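You operate a simulated robot arm through the tools that you are given. There is no shell and no other tool.

You run a simulated robot arm. Do the job below in one go: nothing can be reset, and whatever is moved stays where it is left.

Task
Set the jig's links for the slip's voltage, lock them and press CHECK.
Fine: a spare link stands on its pad.

It is judged by the outcome, as a careful person would: the job done as asked, and still so three seconds after it is handed in. It fails if anything else is knocked over, pushed out of place, dropped, spilled or broken.

Robot
A 6-joint arm with a two-finger gripper, fixed in place. Base frame: the origin is on the floor under the middle of its stand, x ahead of it, y to its left, z up. Units: cm, rad, N and s.
It reaches about 157.2 cm from its shoulder. Its first joint turns from -2.897 to 2.897 rad. Payload 2.45 kg.
Tool frame: the origin (TCP) lies between the finger pads and is the grasp point; the fingertips stand 2 cm ahead of it; z points along the fingers, y is the line along which they close. The gripper opens to 14 cm; its body begins 16.8 cm behind the TCP.
Orientation is told as [roll, pitch, yaw] about the base's x, y, z axes, in that order, counted from this pose: with the fingers straight down and closing along the base's y, the tool's x points along the base's -x, its y along +y and its z along -z.

Tools
- The arm moves only by the tool play_rows. Its argument "series" is a list of rows, each a list of 3 entries, a list of its own where there are three numbers: the turn, a rotation vector about the tool's x, y, z in units of 45 degrees (1.0 is 45 degrees), then the shift along the tool's x, y, z in units of 100 mm (1.0 is 100 mm), then the finger opening in cm, from 0 to 14. In form: [[[wx, wy, wz], [tx, ty, tz], fingers], ...]. A call has 1 to 20 rows; each row is the pose to reach, as a shift and turn from the pose commanded when the call began, along the tool's axes at that moment. A call with a number of a shift or a turn outside -1 to 1 is refused whole. Rows are played at 5 a second. More than 5 cm and 0.15 rad between two rows, or a gripper value outside its range, and nothing of the call is played. Where a pose cannot be reached the arm comes as near as it can. A force on the tool above 60 N (or 10 N above the force at the start of the call, whichever is more), or a blocked arm, ends the call early, and 0.2 s more pass. The fingers move at their own pace (about 4.5 cm/s each) and stop on an object; they squeeze with about 28 N. The grip force told is the motor's: it shows also when the fingers shut on nothing. Time passes only in rows, and 0.2 s behind the last, so rows that repeat a pose let the fingers close. It gives the time, the measured TCP pose, the force on the tool (base axes), the opening and the grip force at its end, in the units of the frame above (readings bear some noise), with the torque about the TCP (base axes, N m) and any sound that the robot's microphone picked up, and new pictures: "views" is both (left out), scene, wrist or none.
- Cameras (640 x 400 px; columns grow to the right, rows downward): "scene" is fixed at [22.43, -63.56, 140.96]; the picture's right is [0.68, -0.74, 0.00], its down [-0.30, -0.28, -0.91] and it looks along [0.67, 0.62, -0.41] (base axes); focal length 341 px, centre (320, 200). "wrist" rides on the gripper at [7.8, 1.1, -20.9] in the tool frame; the picture's right is [-0.14, 0.99, 0.00], its down [-0.92, -0.13, -0.37] and it looks along [-0.37, -0.05, 0.93] (tool axes); focal length 280 px, centre (320, 200). There is no depth. A picture from a camera that has moved, and an enlarged one, comes with that camera's place and axes in the base frame and with its lens. The place of the scene camera against the robot may be out by one fixed shift of up to 2.5 cm in any direction.
- close_up(camera, box): a new picture of the part [left, top, right, bottom] of that camera's present view, enlarged. It takes no simulated time.
- job_done(): hands the job in; it is judged then, once.

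Nothing tells you positions but the pictures and the camera data. Unless the task says otherwise, let go and move clear before handing in.

The tools are called after ">>>" as a command line: name --argument value ..., lists and objects as JSON in quotes. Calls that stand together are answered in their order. play_rows: Moves the arm, as the interface text tells. Its arguments: {"type":"object","properties":{"series":{"type":"array","items":{"type":"array"}},"views":{"type":"string","enum":["both","scene","wrist","none"]}},"required":["series"]} The other tools are called the same way: close_up (camera, box) takes an enlarged picture of a part of a camera's view; job_done () hands the job in.

At the start:

```text
clock: 0.0
ee_pos: [68.7, -3.19, 117.89]
ee_rot: [-0.001, 0.0, 0.001]
wrist_force: [-0.1, 0.2, -0.1]
torque: [0.0, 0.02, 0.01]
width: 13.98
finger_force: 0.0
```

scene: 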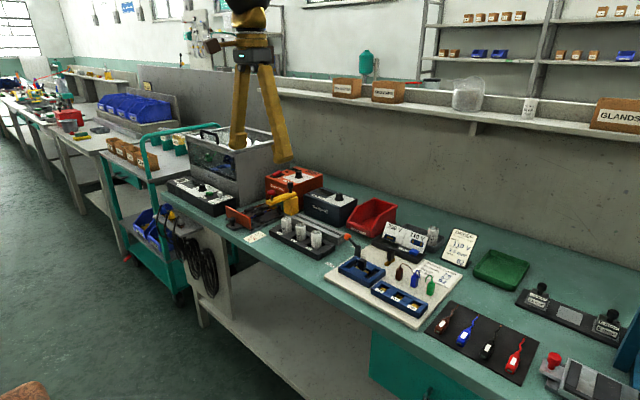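
wrist: 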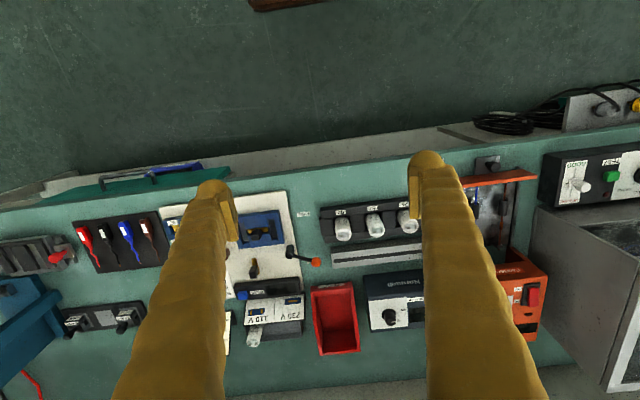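

I see a workbench with a jig on a white board (blue terminal blocks, link bars, a lever), cards and several other devices. I'll take enlarged views before moving anything.

>>> close_up --camera "scene" --box '[320, 220, 480, 320]'

>>> close_up --camera "scene" --box '[420, 220, 640, 400]'

>>> close_up --camera "wrist" --box '[150, 180, 350, 360]'

>>> close_up --camera "scene" --box '[160, 160, 360, 270]'

```text
4.00 times, centred on (400, 270) of scene
camera zoom: at [22.43, -63.56, 140.96], right [0.68, -0.74, 0.0], down [-0.3, -0.28, -0.91], along [0.67, 0.62, -0.41], focal length 1365 px, centre (0, -80)
```

zoom: 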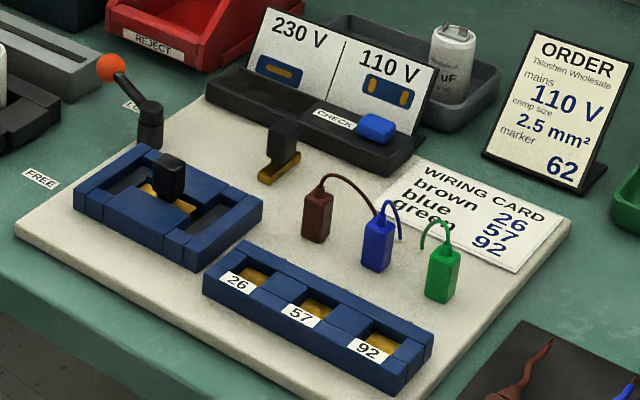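

```text
2.22 times, centred on (530, 310) of scene
camera zoom: at [22.43, -63.56, 140.96], right [0.68, -0.74, 0.0], down [-0.3, -0.28, -0.91], along [0.67, 0.62, -0.41], focal length 758 px, centre (-147, -44)
```

zoom: 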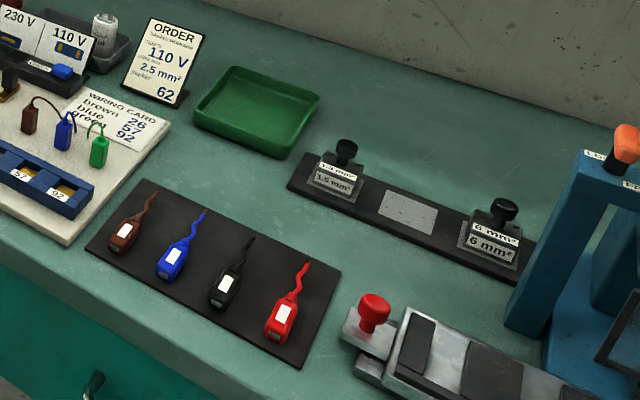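

```text
2.22 times, centred on (250, 270) of wrist
camera zoom: at [60.84, -2.15, 138.89], right [0.14, 0.99, 0.0], down [0.92, -0.13, 0.37], along [0.37, -0.05, -0.93], focal length 623 px, centre (476, 44)
```

zoom: 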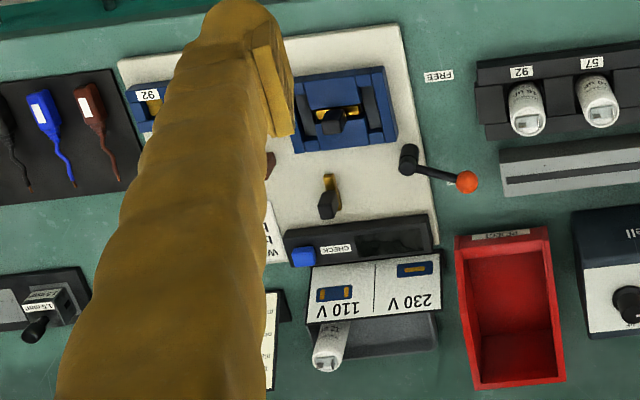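

```text
3.20 times, centred on (260, 215) of scene
camera zoom: at [22.43, -63.56, 140.96], right [0.68, -0.74, 0.0], down [-0.3, -0.28, -0.91], along [0.67, 0.62, -0.41], focal length 1092 px, centre (512, 152)
```

zoom: 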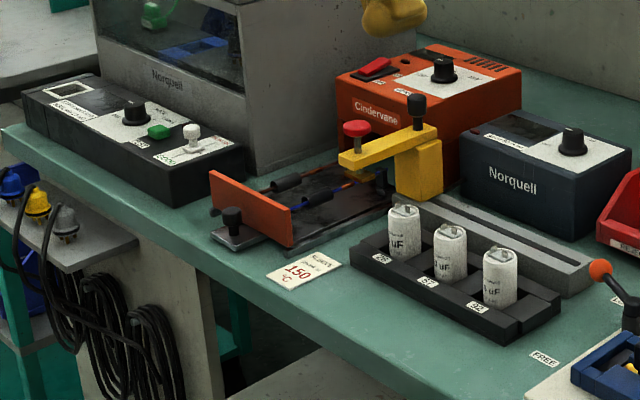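

The ORDER slip says mains 110 V. The jig's card shows two side links set lengthwise for 110 V and one middle crosswise link for 230 V; now there is one link in the middle and one on the board. I'll move the arm above the jig for a better look.

>>> play_rows --series '[[[0, 0, 0], [-0.25, -0.25, 0], 14], [[0, 0, 0], [-0.5, -0.5, 0], 14], [[0, 0, 0], [-0.75, -0.75, 0], 14], [[0, 0, 0], [-1, -1, 0], 14]]' --views "none"

>>> play_rows --series '[[[0, 0, 0], [-0.1, -0.25, 0], 14], [[0, 0, 0], [-0.1, -0.5, 0], 14], [[0, 0, 0], [-0.1, -0.75, 0], 14]]' --views "both"

```text
clock: 1.0
ee_pos: [78.84, -13.12, 117.92]
ee_rot: [-0.002, -0.001, -0.001]
wrist_force: [-1.1, -0.3, 0.5]
torque: [-0.01, 0.0, 0.0]
width: 14.02
finger_force: 0.1
```

```text
clock: 1.8
ee_pos: [79.83, -20.57, 117.9]
ee_rot: [-0.001, 0.001, -0.001]
wrist_force: [-0.4, -0.7, -0.1]
torque: [-0.01, 0.04, 0.02]
width: 14.01
finger_force: 0.0
camera wrist: at [71.85, -19.7, 138.87], right [0.14, 0.99, 0.0], down [0.92, -0.13, 0.37], along [0.36, -0.05, -0.93], focal length 280 px, centre (320, 200)
```

scene: 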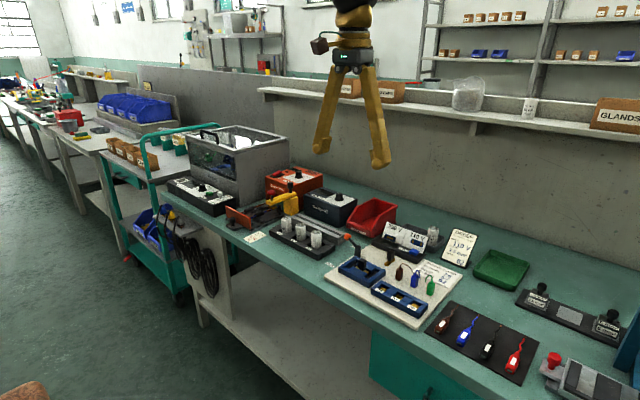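
wrist: 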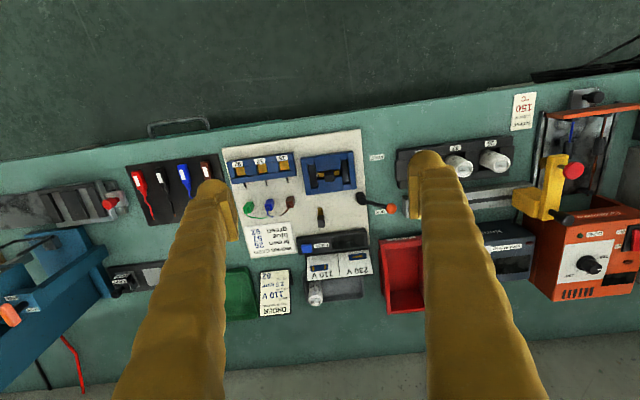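

>>> close_up --camera "wrist" --box '[220, 125, 400, 237]'

>>> close_up --camera "wrist" --box '[290, 140, 410, 215]'

>>> close_up --camera "wrist" --box '[240, 220, 400, 320]'

>>> close_up --camera "scene" --box '[320, 225, 400, 275]'

>>> close_up --camera "scene" --box '[330, 250, 394, 290]'

```text
3.56 times, centred on (310, 181) of wrist
camera zoom: at [71.85, -19.7, 138.87], right [0.14, 0.99, 0.0], down [0.92, -0.13, 0.37], along [0.36, -0.05, -0.93], focal length 997 px, centre (356, 268)
```

zoom: 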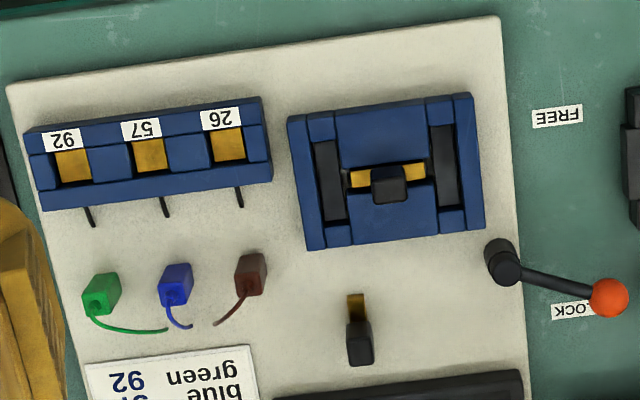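

```text
5.33 times, centred on (350, 178) of wrist
camera zoom: at [71.85, -19.7, 138.87], right [0.14, 0.99, 0.0], down [0.92, -0.13, 0.37], along [0.36, -0.05, -0.93], focal length 1495 px, centre (160, 320)
```

zoom: 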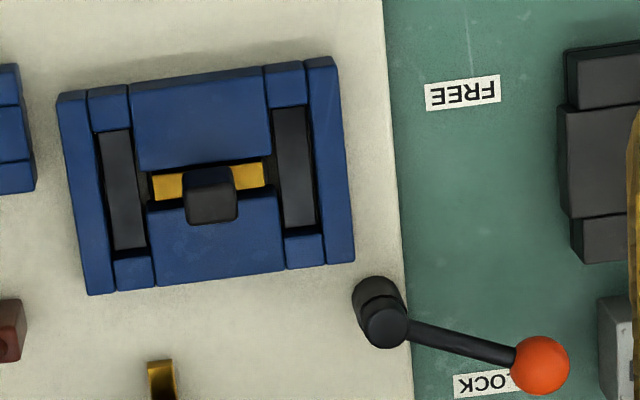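

```text
4.00 times, centred on (320, 270) of wrist
camera zoom: at [71.85, -19.7, 138.87], right [0.14, 0.99, 0.0], down [0.92, -0.13, 0.37], along [0.36, -0.05, -0.93], focal length 1122 px, centre (320, -80)
```

zoom: 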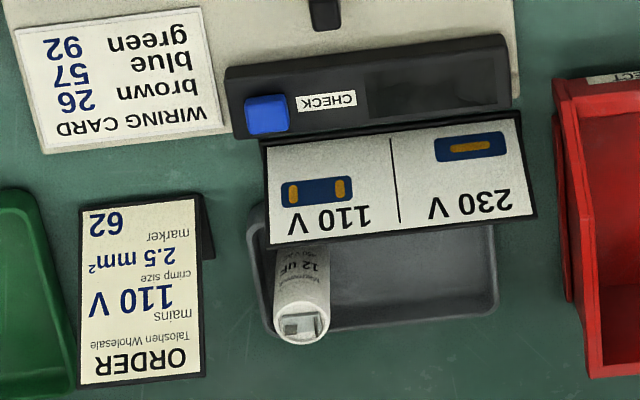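

```text
8.00 times, centred on (360, 250) of scene
camera zoom: at [22.43, -63.56, 140.96], right [0.68, -0.74, 0.0], down [-0.3, -0.28, -0.91], along [0.67, 0.62, -0.41], focal length 2730 px, centre (0, -200)
```

zoom: 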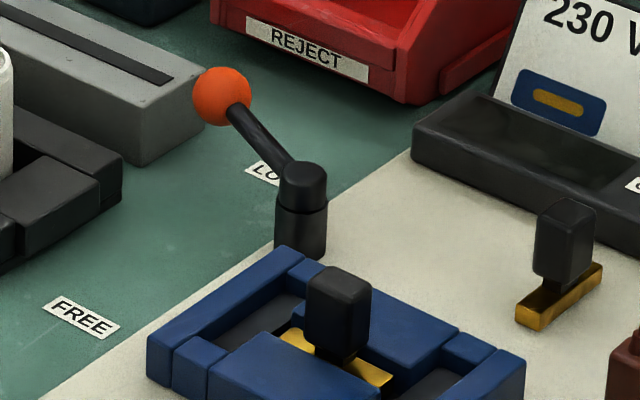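

```text
10.00 times, centred on (362, 270) of scene
camera zoom: at [22.43, -63.56, 140.96], right [0.68, -0.74, 0.0], down [-0.3, -0.28, -0.91], along [0.67, 0.62, -0.41], focal length 3412 px, centre (-100, -500)
```

zoom: 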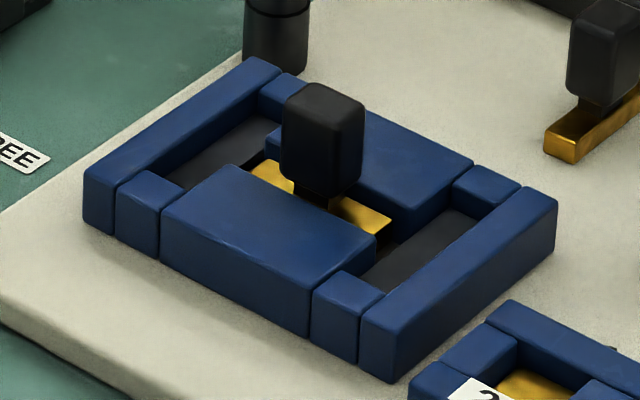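

The slip says 110 V, so both links go in the two side slots. The lever with the orange ball stands near LOCK, ball at about (97, -8, 85), so it must be freed first. I'll go lower for closer views.

>>> play_rows --series '[[[0, 0, 0], [-0.12, 0.1, 0.3], 14], [[0, 0, 0], [-0.25, 0.2, 0.6], 14], [[0, 0, 0], [-0.4, 0.3, 0.9], 14], [[0, 0, 0], [-0.5, 0.4, 1.0], 14], [[0, 0, 0], [-0.5, 0.4, 1.0], 14]]' --views "both"

```text
clock: 3.0
ee_pos: [84.73, -16.61, 107.81]
ee_rot: [-0.001, 0.0, -0.001]
wrist_force: [-0.3, 0.0, -0.5]
torque: [0.01, -0.02, -0.02]
width: 13.99
finger_force: 0.0
camera wrist: at [76.93, -15.6, 128.84], right [0.14, 0.99, 0.0], down [0.92, -0.13, 0.37], along [0.37, -0.05, -0.93], focal length 280 px, centre (320, 200)
```

scene: 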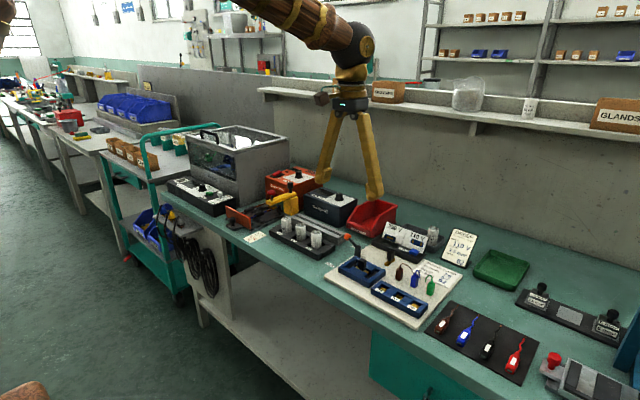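
wrist: 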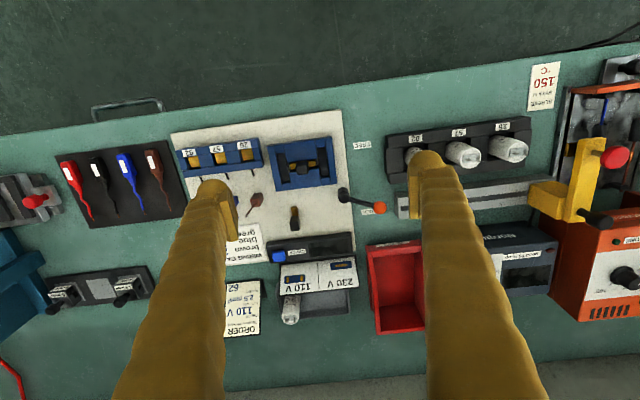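

>>> close_up --camera "wrist" --box '[260, 130, 388, 210]'

>>> close_up --camera "wrist" --box '[264, 185, 392, 265]'

>>> close_up --camera "wrist" --box '[328, 130, 408, 220]'

```text
5.00 times, centred on (324, 170) of wrist
camera zoom: at [76.93, -15.6, 128.84], right [0.14, 0.99, 0.0], down [0.92, -0.13, 0.37], along [0.37, -0.05, -0.93], focal length 1402 px, centre (300, 350)
```

zoom: 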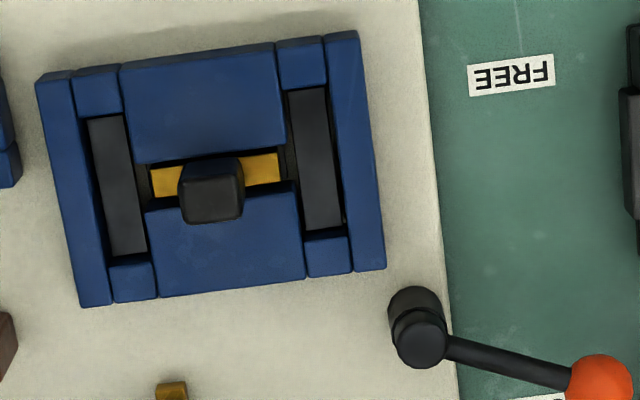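

```text
5.00 times, centred on (328, 225) of wrist
camera zoom: at [76.93, -15.6, 128.84], right [0.14, 0.99, 0.0], down [0.92, -0.13, 0.37], along [0.37, -0.05, -0.93], focal length 1402 px, centre (280, 75)
```

zoom: 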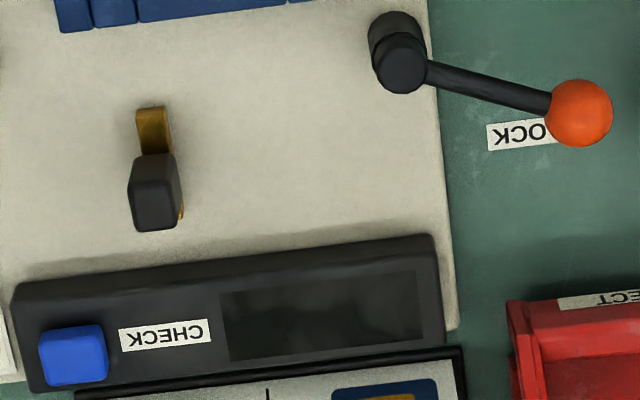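

```text
4.44 times, centred on (368, 175) of wrist
camera zoom: at [76.93, -15.6, 128.84], right [0.14, 0.99, 0.0], down [0.92, -0.13, 0.37], along [0.37, -0.05, -0.93], focal length 1246 px, centre (107, 311)
```

zoom: 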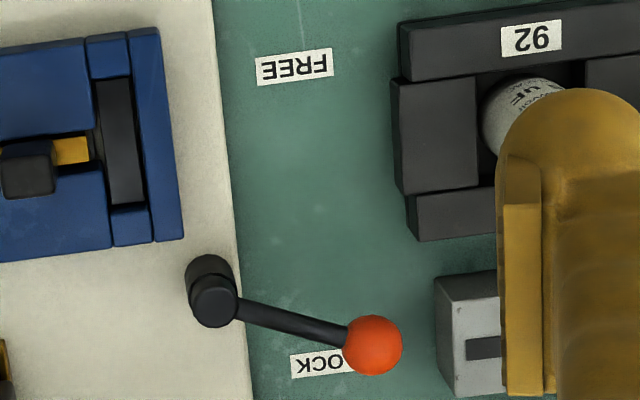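

The lever pivots at about (94.6, -14) with its ball at (97, -8, 85). The block spans x 84.3–92.3 and y -25.4 to -14.8, with its top near z 83. I'll check the fingers' size and the neighbouring heights before touching the lever.

>>> close_up --camera "scene" --box '[300, 90, 400, 210]'

>>> close_up --camera "wrist" --box '[380, 130, 480, 240]'

>>> close_up --camera "wrist" --box '[160, 130, 280, 240]'

>>> close_up --camera "scene" --box '[270, 200, 400, 280]'

```text
3.33 times, centred on (350, 150) of scene
camera zoom: at [22.43, -63.56, 140.96], right [0.68, -0.74, 0.0], down [-0.3, -0.28, -0.91], along [0.67, 0.62, -0.41], focal length 1138 px, centre (220, 367)
```

zoom: 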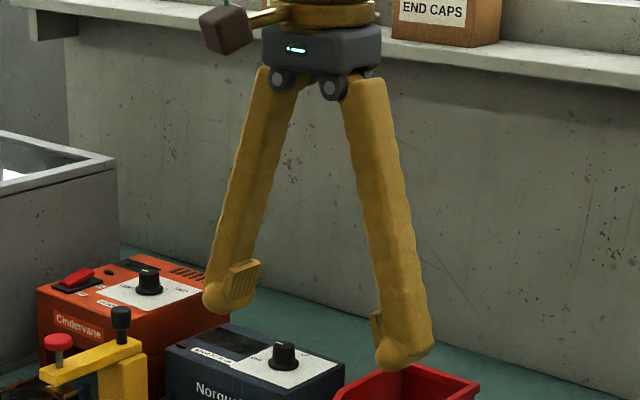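

```text
3.64 times, centred on (430, 185) of wrist
camera zoom: at [76.93, -15.6, 128.84], right [0.14, 0.99, 0.0], down [0.92, -0.13, 0.37], along [0.37, -0.05, -0.93], focal length 1020 px, centre (-80, 254)
```

zoom: 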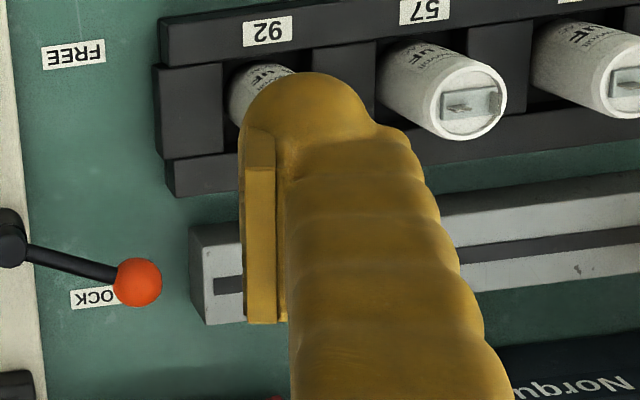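

```text
3.64 times, centred on (220, 185) of wrist
camera zoom: at [76.93, -15.6, 128.84], right [0.14, 0.99, 0.0], down [0.92, -0.13, 0.37], along [0.37, -0.05, -0.93], focal length 1020 px, centre (684, 254)
```

zoom: 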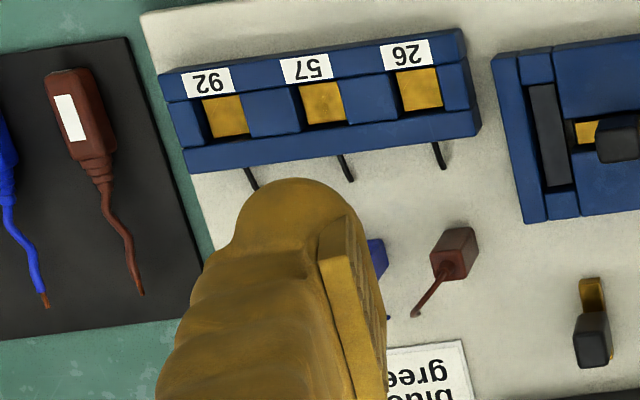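

```text
4.92 times, centred on (335, 240) of scene
camera zoom: at [22.43, -63.56, 140.96], right [0.68, -0.74, 0.0], down [-0.3, -0.28, -0.91], along [0.67, 0.62, -0.41], focal length 1680 px, centre (246, 3)
```

zoom: 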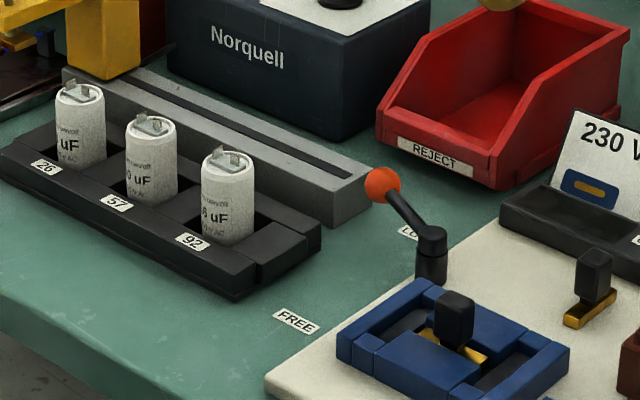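

The fingers are chunky, so I'll straddle the lever's rod between pivot and ball, with the closing line turned across the rod. I'm moving above it at a safe height and turning the tool.

>>> play_rows --series '[[[0, 0, -0.18], [-0.2, 0.12, 0], 10], [[0, 0, -0.36], [-0.4, 0.24, 0], 8], [[0, 0, -0.54], [-0.6, 0.36, 0], 6], [[0, 0, -0.72], [-0.8, 0.48, 0], 5], [[0, 0, -0.9], [-1.0, 0.6, 0], 5], [[0, 0, -0.9], [-1.0, 0.6, 0], 5]]' --views "none"

>>> play_rows --series '[[[0, 0, -0.15], [-0.03, -0.03, 0.2], 5], [[0, 0, -0.3], [-0.06, -0.06, 0.4], 5], [[0, 0, -0.45], [-0.1, -0.084, 0.6], 5], [[0, 0, -0.6], [-0.1, -0.084, 0.8], 5], [[0, 0, -0.6], [-0.1, -0.084, 0.8], 5]]' --views "both"

```text
clock: 4.4
ee_pos: [94.56, -10.65, 107.78]
ee_rot: [0.0, -0.001, 0.708]
wrist_force: [0.7, -0.3, 0.3]
torque: [0.03, 0.03, 0.01]
width: 5.01
finger_force: 0.1
```

```text
clock: 5.6
ee_pos: [96.03, -10.52, 99.93]
ee_rot: [0.001, -0.002, 1.181]
wrist_force: [-0.1, -0.2, -0.9]
torque: [0.01, 0.0, 0.02]
width: 5.0
finger_force: 0.0
camera wrist: at [91.98, -17.47, 120.87], right [-0.86, 0.5, 0.0], down [0.47, 0.8, 0.37], along [0.19, 0.32, -0.93], focal length 280 px, centre (320, 200)
```

scene: 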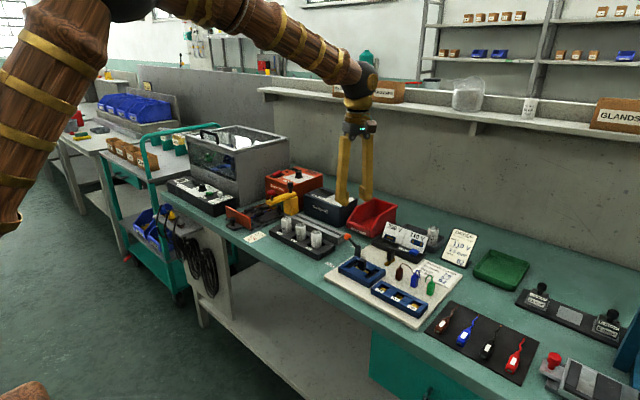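
wrist: 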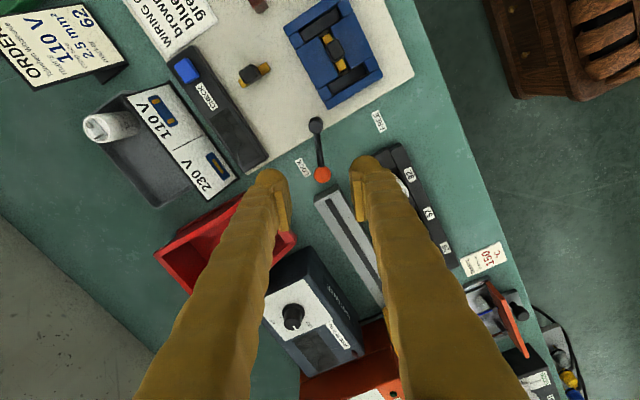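

The rod lies centred between the fingers in the wrist view, so I'm descending in two steps to straddle it.

>>> play_rows --series '[[[0, 0, 0], [0, 0, 0.3], 4], [[0, 0, 0], [0, 0, 0.6], 4], [[0, 0, 0], [0, 0, 0.9], 4], [[0, 0, 0], [0, 0, 1.0], 4], [[0, 0, 0], [0, 0, 1.0], 4]]' --views "both"

```text
clock: 6.8
ee_pos: [96.17, -10.62, 90.0]
ee_rot: [0.001, 0.001, 1.178]
wrist_force: [-0.1, -0.3, 1.1]
torque: [-0.01, 0.02, 0.02]
width: 4.01
finger_force: 0.1
camera wrist: at [92.01, -17.51, 110.86], right [-0.86, 0.51, 0.0], down [0.47, 0.8, 0.37], along [0.19, 0.32, -0.93], focal length 280 px, centre (320, 200)
```

scene: 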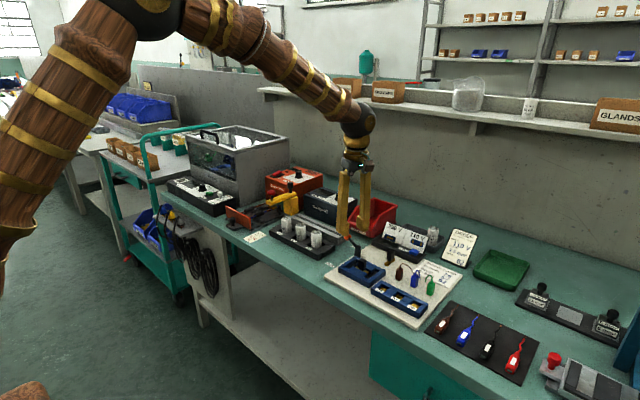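
wrist: 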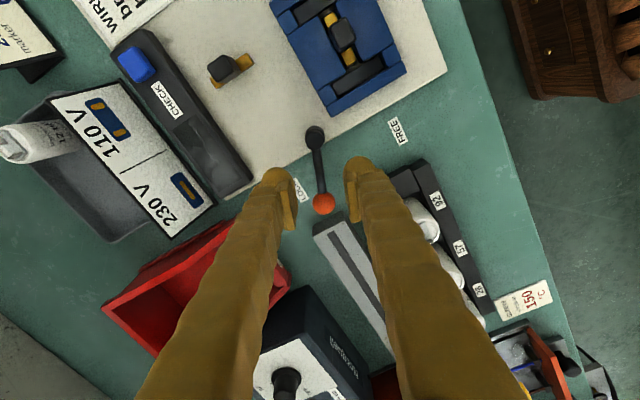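

>>> close_up --camera "wrist" --box '[240, 110, 400, 240]'

>>> close_up --camera "scene" --box '[320, 150, 420, 270]'

```text
3.08 times, centred on (320, 175) of wrist
camera zoom: at [92.01, -17.51, 110.86], right [-0.86, 0.51, 0.0], down [0.47, 0.8, 0.37], along [0.19, 0.32, -0.93], focal length 863 px, centre (320, 277)
```

zoom: 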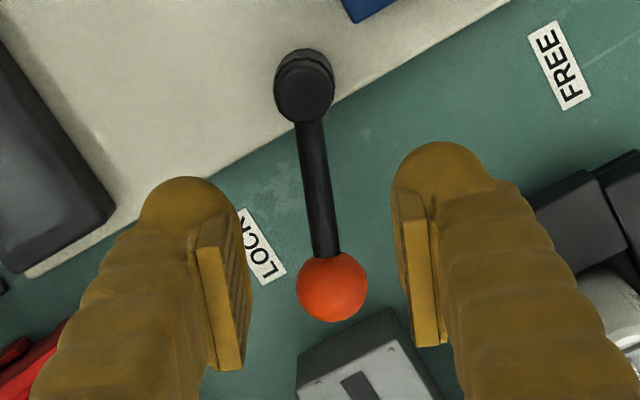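

```text
3.33 times, centred on (370, 210) of scene
camera zoom: at [22.43, -63.56, 140.96], right [0.68, -0.74, 0.0], down [-0.3, -0.28, -0.91], along [0.67, 0.62, -0.41], focal length 1138 px, centre (153, 167)
```

zoom: 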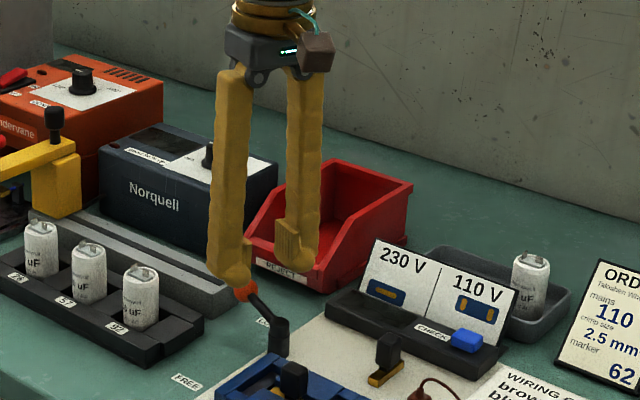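

>>> play_rows --series '[[[0, 0, 0], [0, 0, 0.15], 4], [[0, 0, 0], [0, 0, 0.3], 4], [[0, 0, 0], [0, 0, 0.45], 4], [[0, 0, 0], [0, 0, 0.45], 4]]' --views "both"

>>> close_up --camera "wrist" --box '[240, 110, 400, 240]'

>>> close_up --camera "scene" --box '[320, 190, 400, 260]'

```text
clock: 7.8
ee_pos: [96.11, -10.41, 85.44]
ee_rot: [0.0, -0.002, 1.179]
wrist_force: [0.0, 0.2, -0.2]
torque: [-0.02, 0.0, 0.03]
width: 4.0
finger_force: 0.1
camera wrist: at [91.97, -17.46, 106.36], right [-0.86, 0.51, 0.0], down [0.47, 0.8, 0.37], along [0.19, 0.32, -0.93], focal length 280 px, centre (320, 200)
```

scene: 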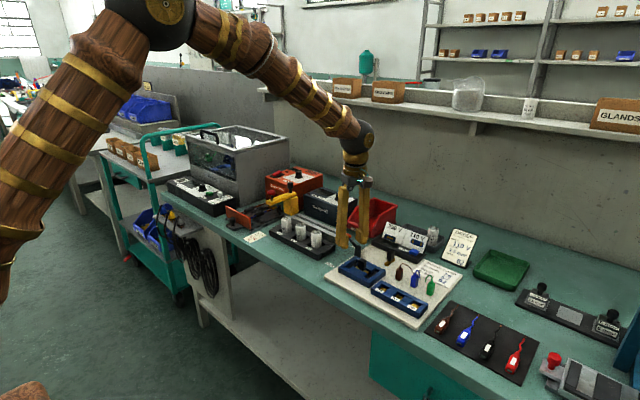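
wrist: 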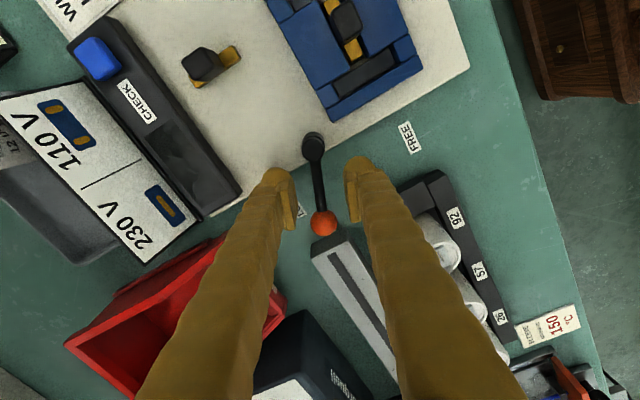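

```text
3.08 times, centred on (320, 175) of wrist
camera zoom: at [91.97, -17.46, 106.36], right [-0.86, 0.51, 0.0], down [0.47, 0.8, 0.37], along [0.19, 0.32, -0.93], focal length 863 px, centre (320, 277)
```

zoom: 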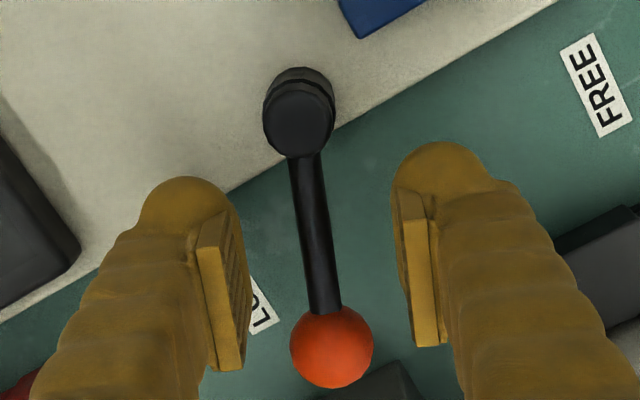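

```text
5.71 times, centred on (360, 225) of scene
camera zoom: at [22.43, -63.56, 140.96], right [0.68, -0.74, 0.0], down [-0.3, -0.28, -0.91], along [0.67, 0.62, -0.41], focal length 1950 px, centre (91, 57)
```

zoom: 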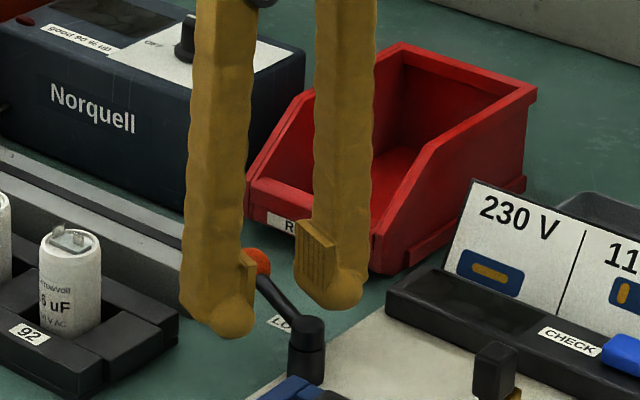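

The fingers straddle the rod without contact. I'll narrow the gap and swing along the arc about the pivot (94.6, -14) towards FREE, in small steps.

>>> play_rows --series '[[[0, 0, 0], [0, 0, 0], 1.6], [[0, 0, 0], [0, 0, 0], 1.6], [[0, 0, -0.089], [0.001, 0.0266, 0], 1.6], [[0, 0, -0.178], [0.0037, 0.0532, 0], 1.6], [[0, 0, -0.267], [0.0084, 0.0794, 0], 1.6], [[0, 0, -0.356], [0.0148, 0.1053, 0], 1.6]]' --views "both"

>>> close_up --camera "wrist" --box '[240, 110, 400, 240]'

```text
clock: 9.2
ee_pos: [95.13, -10.37, 85.33]
ee_rot: [0.0, 0.001, 1.459]
wrist_force: [-0.2, -0.4, -0.3]
torque: [0.02, -0.01, 0.0]
width: 1.58
finger_force: 0.2
camera wrist: at [92.99, -18.09, 106.39], right [-0.97, 0.25, 0.0], down [0.23, 0.9, 0.37], along [0.09, 0.36, -0.93], focal length 280 px, centre (320, 200)
```

scene: 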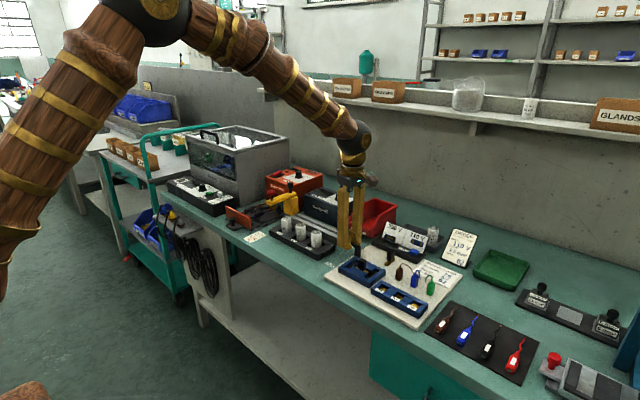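
wrist: 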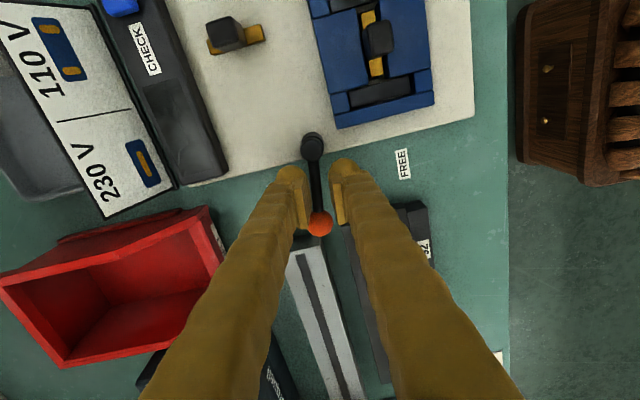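

```text
3.08 times, centred on (320, 175) of wrist
camera zoom: at [92.99, -18.09, 106.39], right [-0.97, 0.25, 0.0], down [0.23, 0.9, 0.37], along [0.09, 0.36, -0.93], focal length 863 px, centre (320, 277)
```

zoom: 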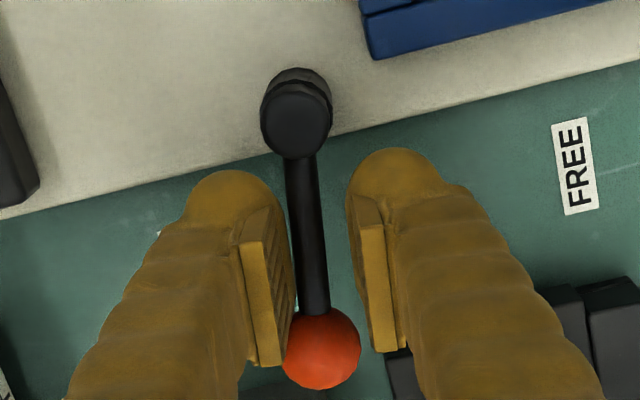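

>>> play_rows --series '[[[0, 0, -0.089], [0.001, 0.0266, 0], 1.6], [[0, 0, -0.178], [0.0037, 0.0532, 0], 1.6], [[0, 0, -0.267], [0.0084, 0.0794, 0], 1.6], [[0, 0, -0.356], [0.0148, 0.1053, 0], 1.6], [[0, 0, -0.444], [0.023, 0.1306, 0], 1.6], [[0, 0, -0.533], [0.033, 0.1554, 0], 1.6], [[0, 0, -0.622], [0.0447, 0.1793, 0], 1.6]]' --views "both"

>>> close_up --camera "wrist" --box '[240, 110, 400, 240]'

```text
clock: 10.8
ee_pos: [93.15, -10.47, 85.6]
ee_rot: [-0.001, -0.001, 1.948]
wrist_force: [0.6, 1.4, 0.4]
torque: [0.03, -0.03, 0.01]
width: 1.6
finger_force: 0.1
camera wrist: at [94.98, -18.32, 106.37], right [-0.97, -0.24, 0.0], down [-0.22, 0.9, 0.37], along [-0.09, 0.36, -0.93], focal length 280 px, centre (320, 200)
```

scene: 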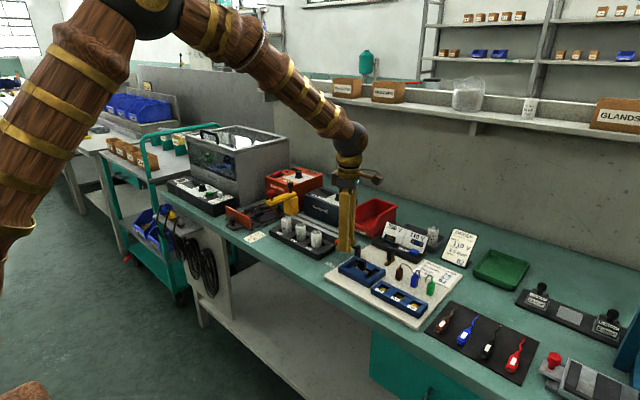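
wrist: 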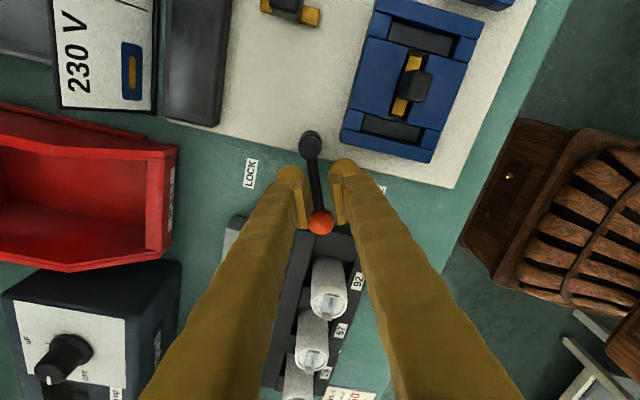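

```text
3.08 times, centred on (320, 175) of wrist
camera zoom: at [94.98, -18.32, 106.37], right [-0.97, -0.24, 0.0], down [-0.22, 0.9, 0.37], along [-0.09, 0.36, -0.93], focal length 863 px, centre (320, 277)
```

zoom: 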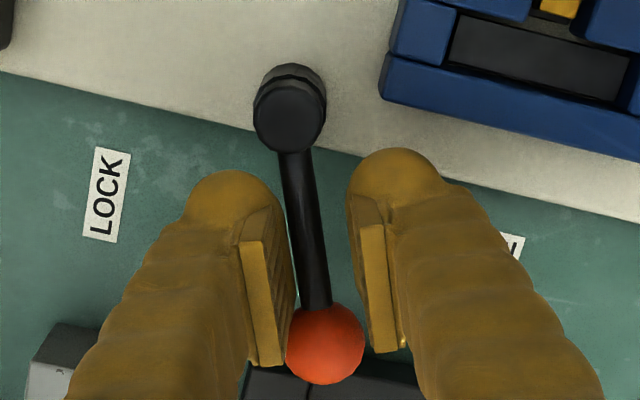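

>>> play_rows --series '[[[0, 0, -0.089], [0.001, 0.0266, 0], 1.6], [[0, 0, -0.178], [0.0037, 0.0532, 0], 1.6], [[0, 0, -0.267], [0.0084, 0.0794, 0], 1.6], [[0, 0, -0.356], [0.0148, 0.1053, 0], 1.6]]' --views "both"

>>> close_up --camera "wrist" --box '[240, 110, 400, 240]'

```text
clock: 11.8
ee_pos: [92.34, -11.14, 85.41]
ee_rot: [0.002, 0.0, 2.226]
wrist_force: [0.9, 0.7, 0.1]
torque: [-0.02, -0.01, -0.01]
width: 1.6
finger_force: 0.0
camera wrist: at [96.09, -18.08, 106.4], right [-0.87, -0.5, 0.0], down [-0.46, 0.81, 0.37], along [-0.18, 0.32, -0.93], focal length 280 px, centre (320, 200)
```

scene: 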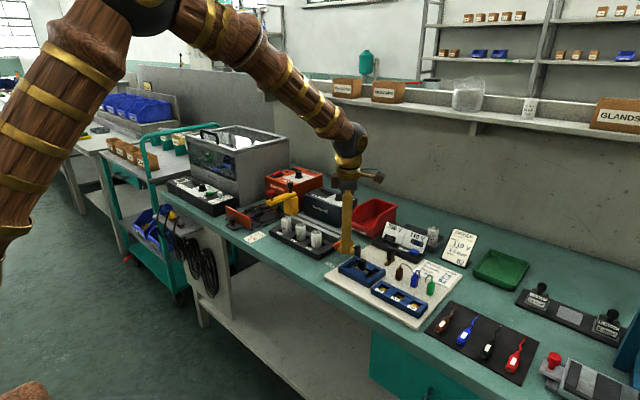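
wrist: 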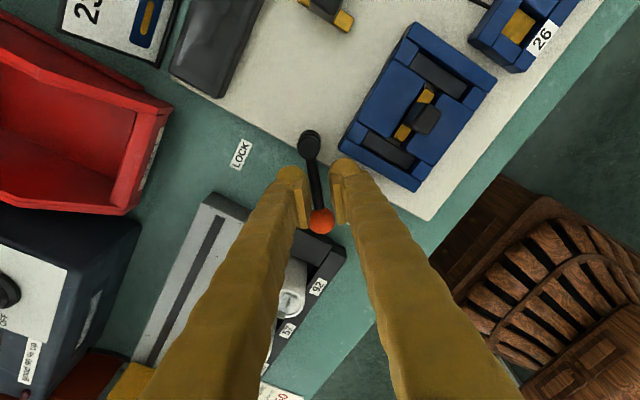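

```text
3.08 times, centred on (320, 175) of wrist
camera zoom: at [96.09, -18.08, 106.4], right [-0.87, -0.5, 0.0], down [-0.46, 0.81, 0.37], along [-0.18, 0.32, -0.93], focal length 863 px, centre (320, 277)
```

zoom: 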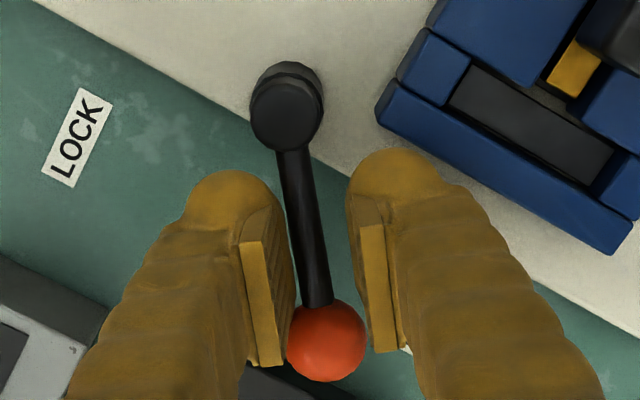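

>>> play_rows --series '[[[0, 0, -0.089], [0.001, 0.0266, 0], 1.6], [[0, 0, -0.178], [0.0037, 0.0532, 0], 1.6], [[0, 0, -0.267], [0.0084, 0.0794, 0], 1.6], [[0, 0, -0.356], [0.0148, 0.1053, 0], 1.6]]' --views "both"

>>> close_up --camera "wrist" --box '[240, 110, 400, 240]'

```text
clock: 12.8
ee_pos: [91.59, -11.85, 85.63]
ee_rot: [0.0, 0.001, 2.506]
wrist_force: [9.1, 1.3, -1.2]
torque: [-0.1, -0.13, -0.18]
width: 2.03
finger_force: 2.7
camera wrist: at [97.14, -17.46, 106.44], right [-0.7, -0.72, 0.0], down [-0.67, 0.65, 0.37], along [-0.26, 0.26, -0.93], focal length 280 px, centre (320, 200)
```

scene: 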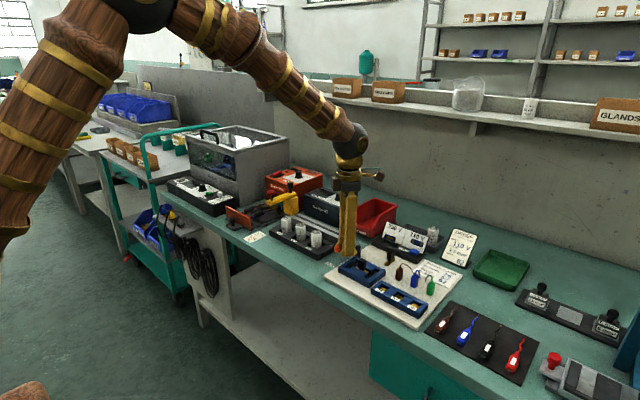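
wrist: 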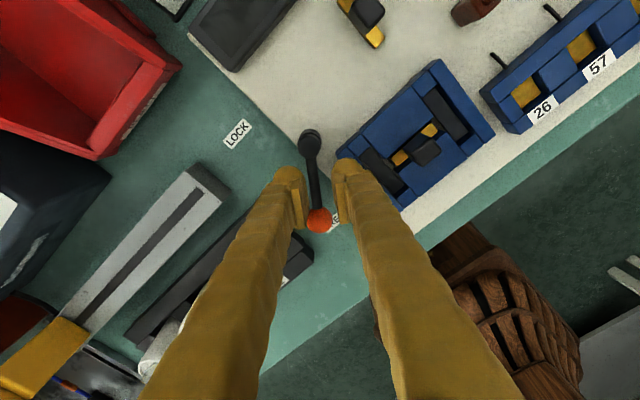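

```text
3.08 times, centred on (320, 175) of wrist
camera zoom: at [97.14, -17.46, 106.44], right [-0.7, -0.72, 0.0], down [-0.67, 0.65, 0.37], along [-0.26, 0.26, -0.93], focal length 863 px, centre (320, 277)
```

zoom: 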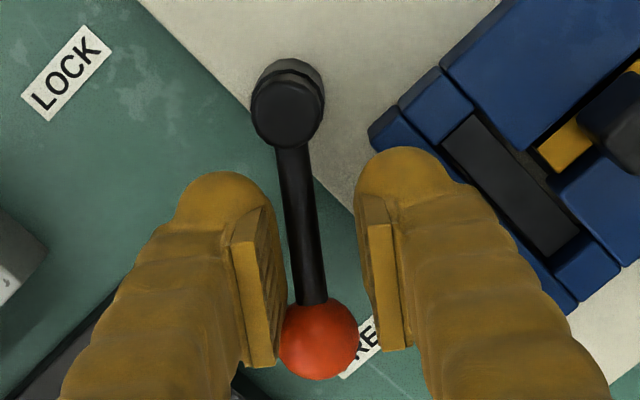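

The lever has swung to about 142°, beside the FREE label, and resistance has risen, so it is probably at its stop. I'll nudge a little further to confirm.

>>> play_rows --series '[[[0, 0, -0.04], [0.0003, 0.012, 0], 1.6], [[0, 0, -0.089], [0.001, 0.0266, 0], 1.6], [[0, 0, -0.089], [0.001, 0.0266, 0], 1.6]]' --views "wrist"

>>> close_up --camera "wrist" --box '[240, 110, 400, 240]'

```text
clock: 13.6
ee_pos: [91.44, -12.17, 85.56]
ee_rot: [-0.002, 0.001, 2.577]
wrist_force: [37.5, -3.0, -2.1]
torque: [-0.29, -0.42, -0.86]
width: 2.75
finger_force: 8.8
camera wrist: at [97.38, -17.31, 106.48], right [-0.65, -0.76, 0.0], down [-0.71, 0.6, 0.37], along [-0.28, 0.24, -0.93], focal length 280 px, centre (320, 200)
```

wrist: 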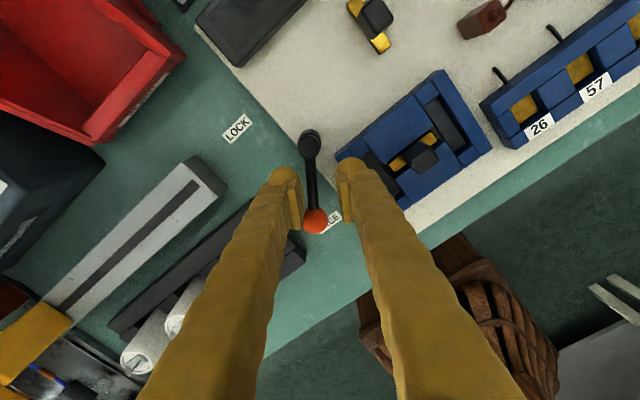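

```text
3.08 times, centred on (320, 175) of wrist
camera zoom: at [97.38, -17.31, 106.48], right [-0.65, -0.76, 0.0], down [-0.71, 0.6, 0.37], along [-0.28, 0.24, -0.93], focal length 863 px, centre (320, 277)
```

zoom: 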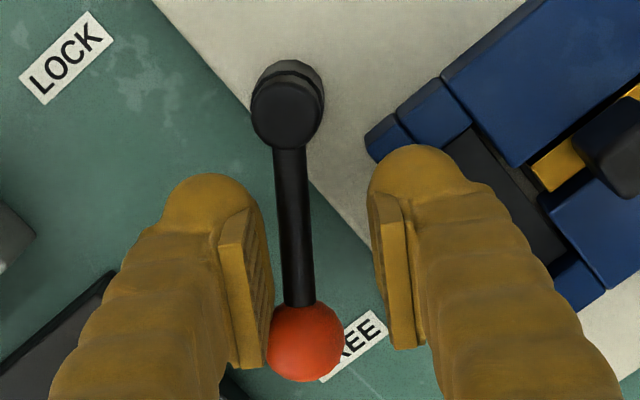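

The lever hasn't moved under a firm push, so it is at the FREE stop. I'm backing off, opening the fingers and rising straight up.

>>> play_rows --series '[[[0, 0, 0.089], [0.001, -0.0266, 0], 2], [[0, 0, 0.15], [0.003, -0.045, 0], 3.4], [[0, 0, 0.15], [0.003, -0.045, 0], 4], [[0, 0, 0.15], [0.003, -0.045, 0], 4]]' --views "none"

>>> play_rows --series '[[[0, 0, 0], [0, 0, -0.2], 4], [[0, 0, 0], [0, 0, -0.5], 4], [[0, 0, 0], [0, 0, -0.8], 4], [[0, 0, 0], [0, 0, -1.0], 4], [[0, 0, 0], [0, 0, -1.0], 4]]' --views "both"

>>> close_up --camera "wrist" --box '[240, 80, 400, 210]'

>>> close_up --camera "scene" --box '[320, 225, 400, 295]'

```text
clock: 14.6
ee_pos: [91.59, -11.8, 85.46]
ee_rot: [-0.001, 0.0, 2.457]
wrist_force: [0.3, 0.3, -0.8]
torque: [-0.01, -0.02, 0.01]
width: 3.97
finger_force: 0.0
```

```text
clock: 15.8
ee_pos: [91.71, -11.8, 95.56]
ee_rot: [0.0, 0.0, 2.458]
wrist_force: [-0.8, -0.1, 0.4]
torque: [0.0, 0.04, 0.01]
width: 3.98
finger_force: 0.0
camera wrist: at [96.98, -17.56, 116.44], right [-0.73, -0.68, 0.0], down [-0.63, 0.68, 0.37], along [-0.25, 0.27, -0.93], focal length 280 px, centre (320, 200)
```

scene: 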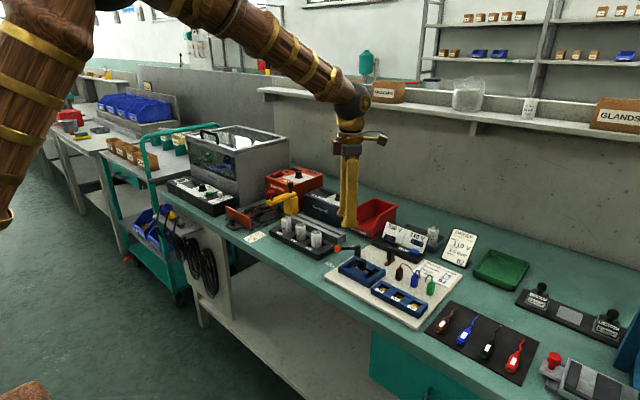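
wrist: 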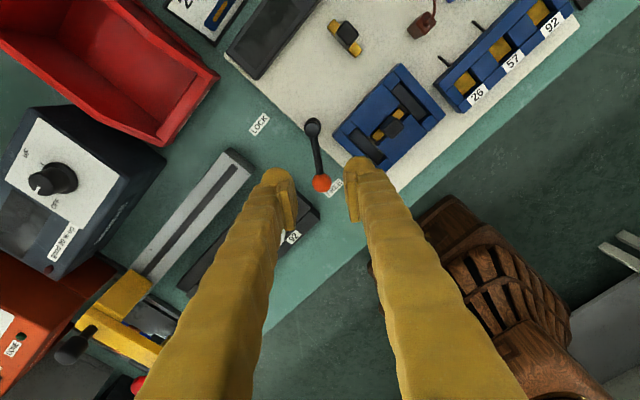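

```text
3.08 times, centred on (320, 145) of wrist
camera zoom: at [96.98, -17.56, 116.44], right [-0.73, -0.68, 0.0], down [-0.63, 0.68, 0.37], along [-0.25, 0.27, -0.93], focal length 863 px, centre (320, 369)
```

zoom: 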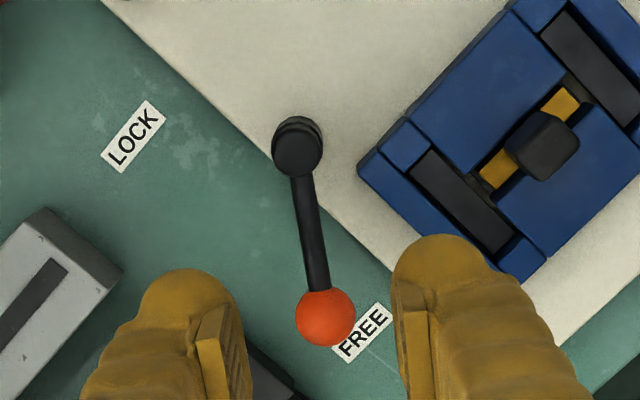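

```text
5.71 times, centred on (360, 260) of scene
camera zoom: at [22.43, -63.56, 140.96], right [0.68, -0.74, 0.0], down [-0.3, -0.28, -0.91], along [0.67, 0.62, -0.41], focal length 1950 px, centre (91, -143)
```

zoom: 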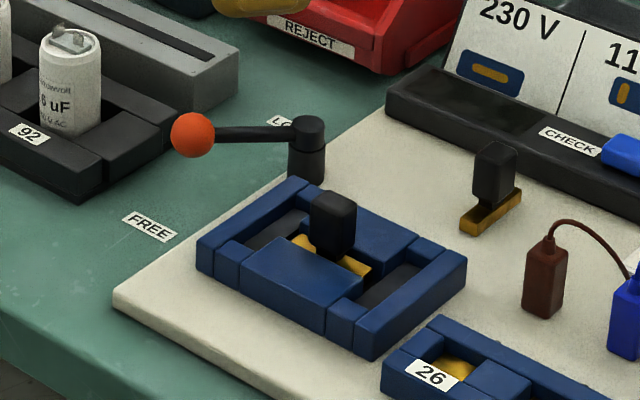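

The lever now points to FREE. Next I'll go above the block with the tool turned to yaw 180° and look closely at the middle link's knob.

>>> play_rows --series '[[[0, 0, -0.174], [0.054, 0.17, 0], 5], [[0, 0, -0.348], [0.108, 0.34, 0], 5], [[0, 0, -0.522], [0.162, 0.51, 0], 5], [[0, 0, -0.696], [0.216, 0.68, 0], 5], [[0, 0, -0.871], [0.269, 0.852, 0], 5], [[0, 0, -0.871], [0.269, 0.852, 0], 5]]' --views "both"

>>> close_up --camera "wrist" --box '[256, 100, 384, 190]'

>>> close_up --camera "wrist" --box '[160, 40, 480, 240]'

```text
clock: 17.2
ee_pos: [88.13, -12.7, 93.56]
ee_rot: [0.128, 0.026, 3.002]
wrist_force: [-0.4, 0.3, -0.5]
torque: [-0.01, 0.0, 0.02]
width: 4.98
finger_force: 0.1
out of reach, approached as far as the arm can: row 3, 4, 5, 6
camera wrist: at [95.45, -12.3, 114.68], right [-0.28, -0.95, 0.12], down [-0.9, 0.3, 0.32], along [-0.35, -0.02, -0.94], focal length 280 px, centre (320, 200)
```

scene: 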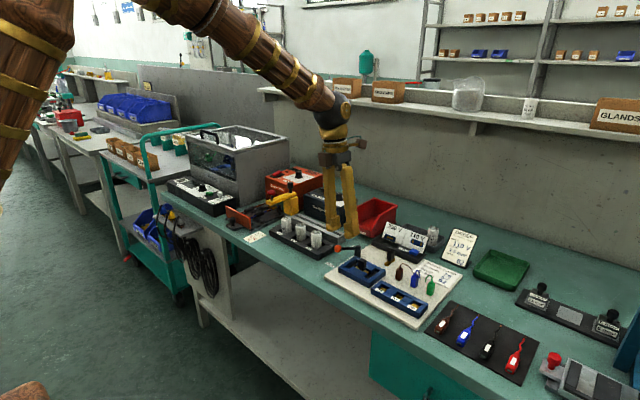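
wrist: 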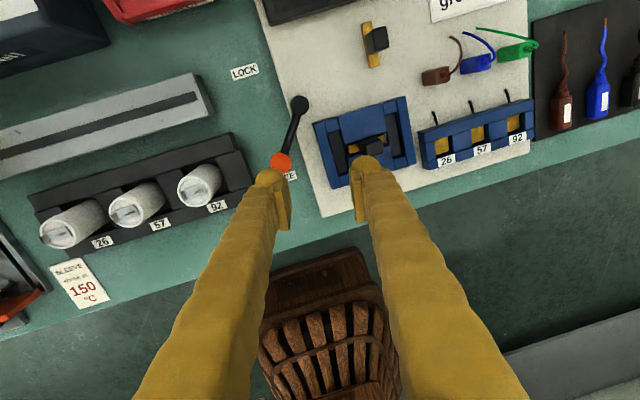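

```text
4.44 times, centred on (320, 145) of wrist
camera zoom: at [95.45, -12.3, 114.68], right [-0.28, -0.95, 0.12], down [-0.9, 0.3, 0.32], along [-0.35, -0.02, -0.94], focal length 1246 px, centre (320, 444)
```

zoom: 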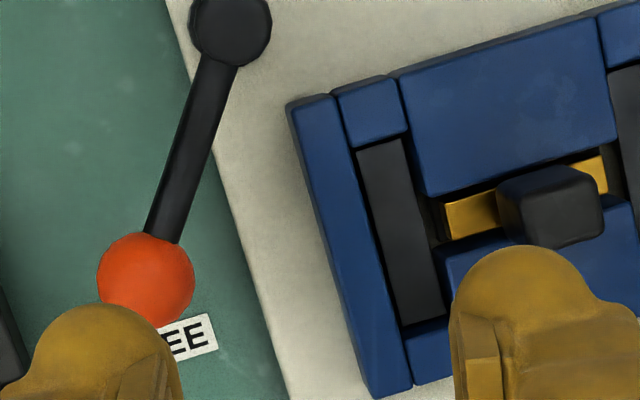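

```text
2.00 times, centred on (320, 140) of wrist
camera zoom: at [95.45, -12.3, 114.68], right [-0.28, -0.95, 0.12], down [-0.9, 0.3, 0.32], along [-0.35, -0.02, -0.94], focal length 561 px, centre (320, 320)
```

zoom: 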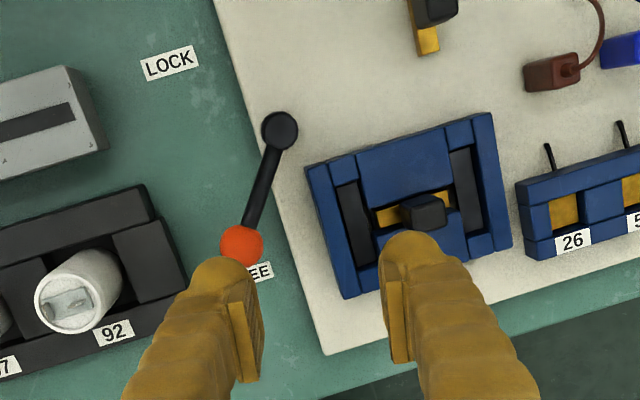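

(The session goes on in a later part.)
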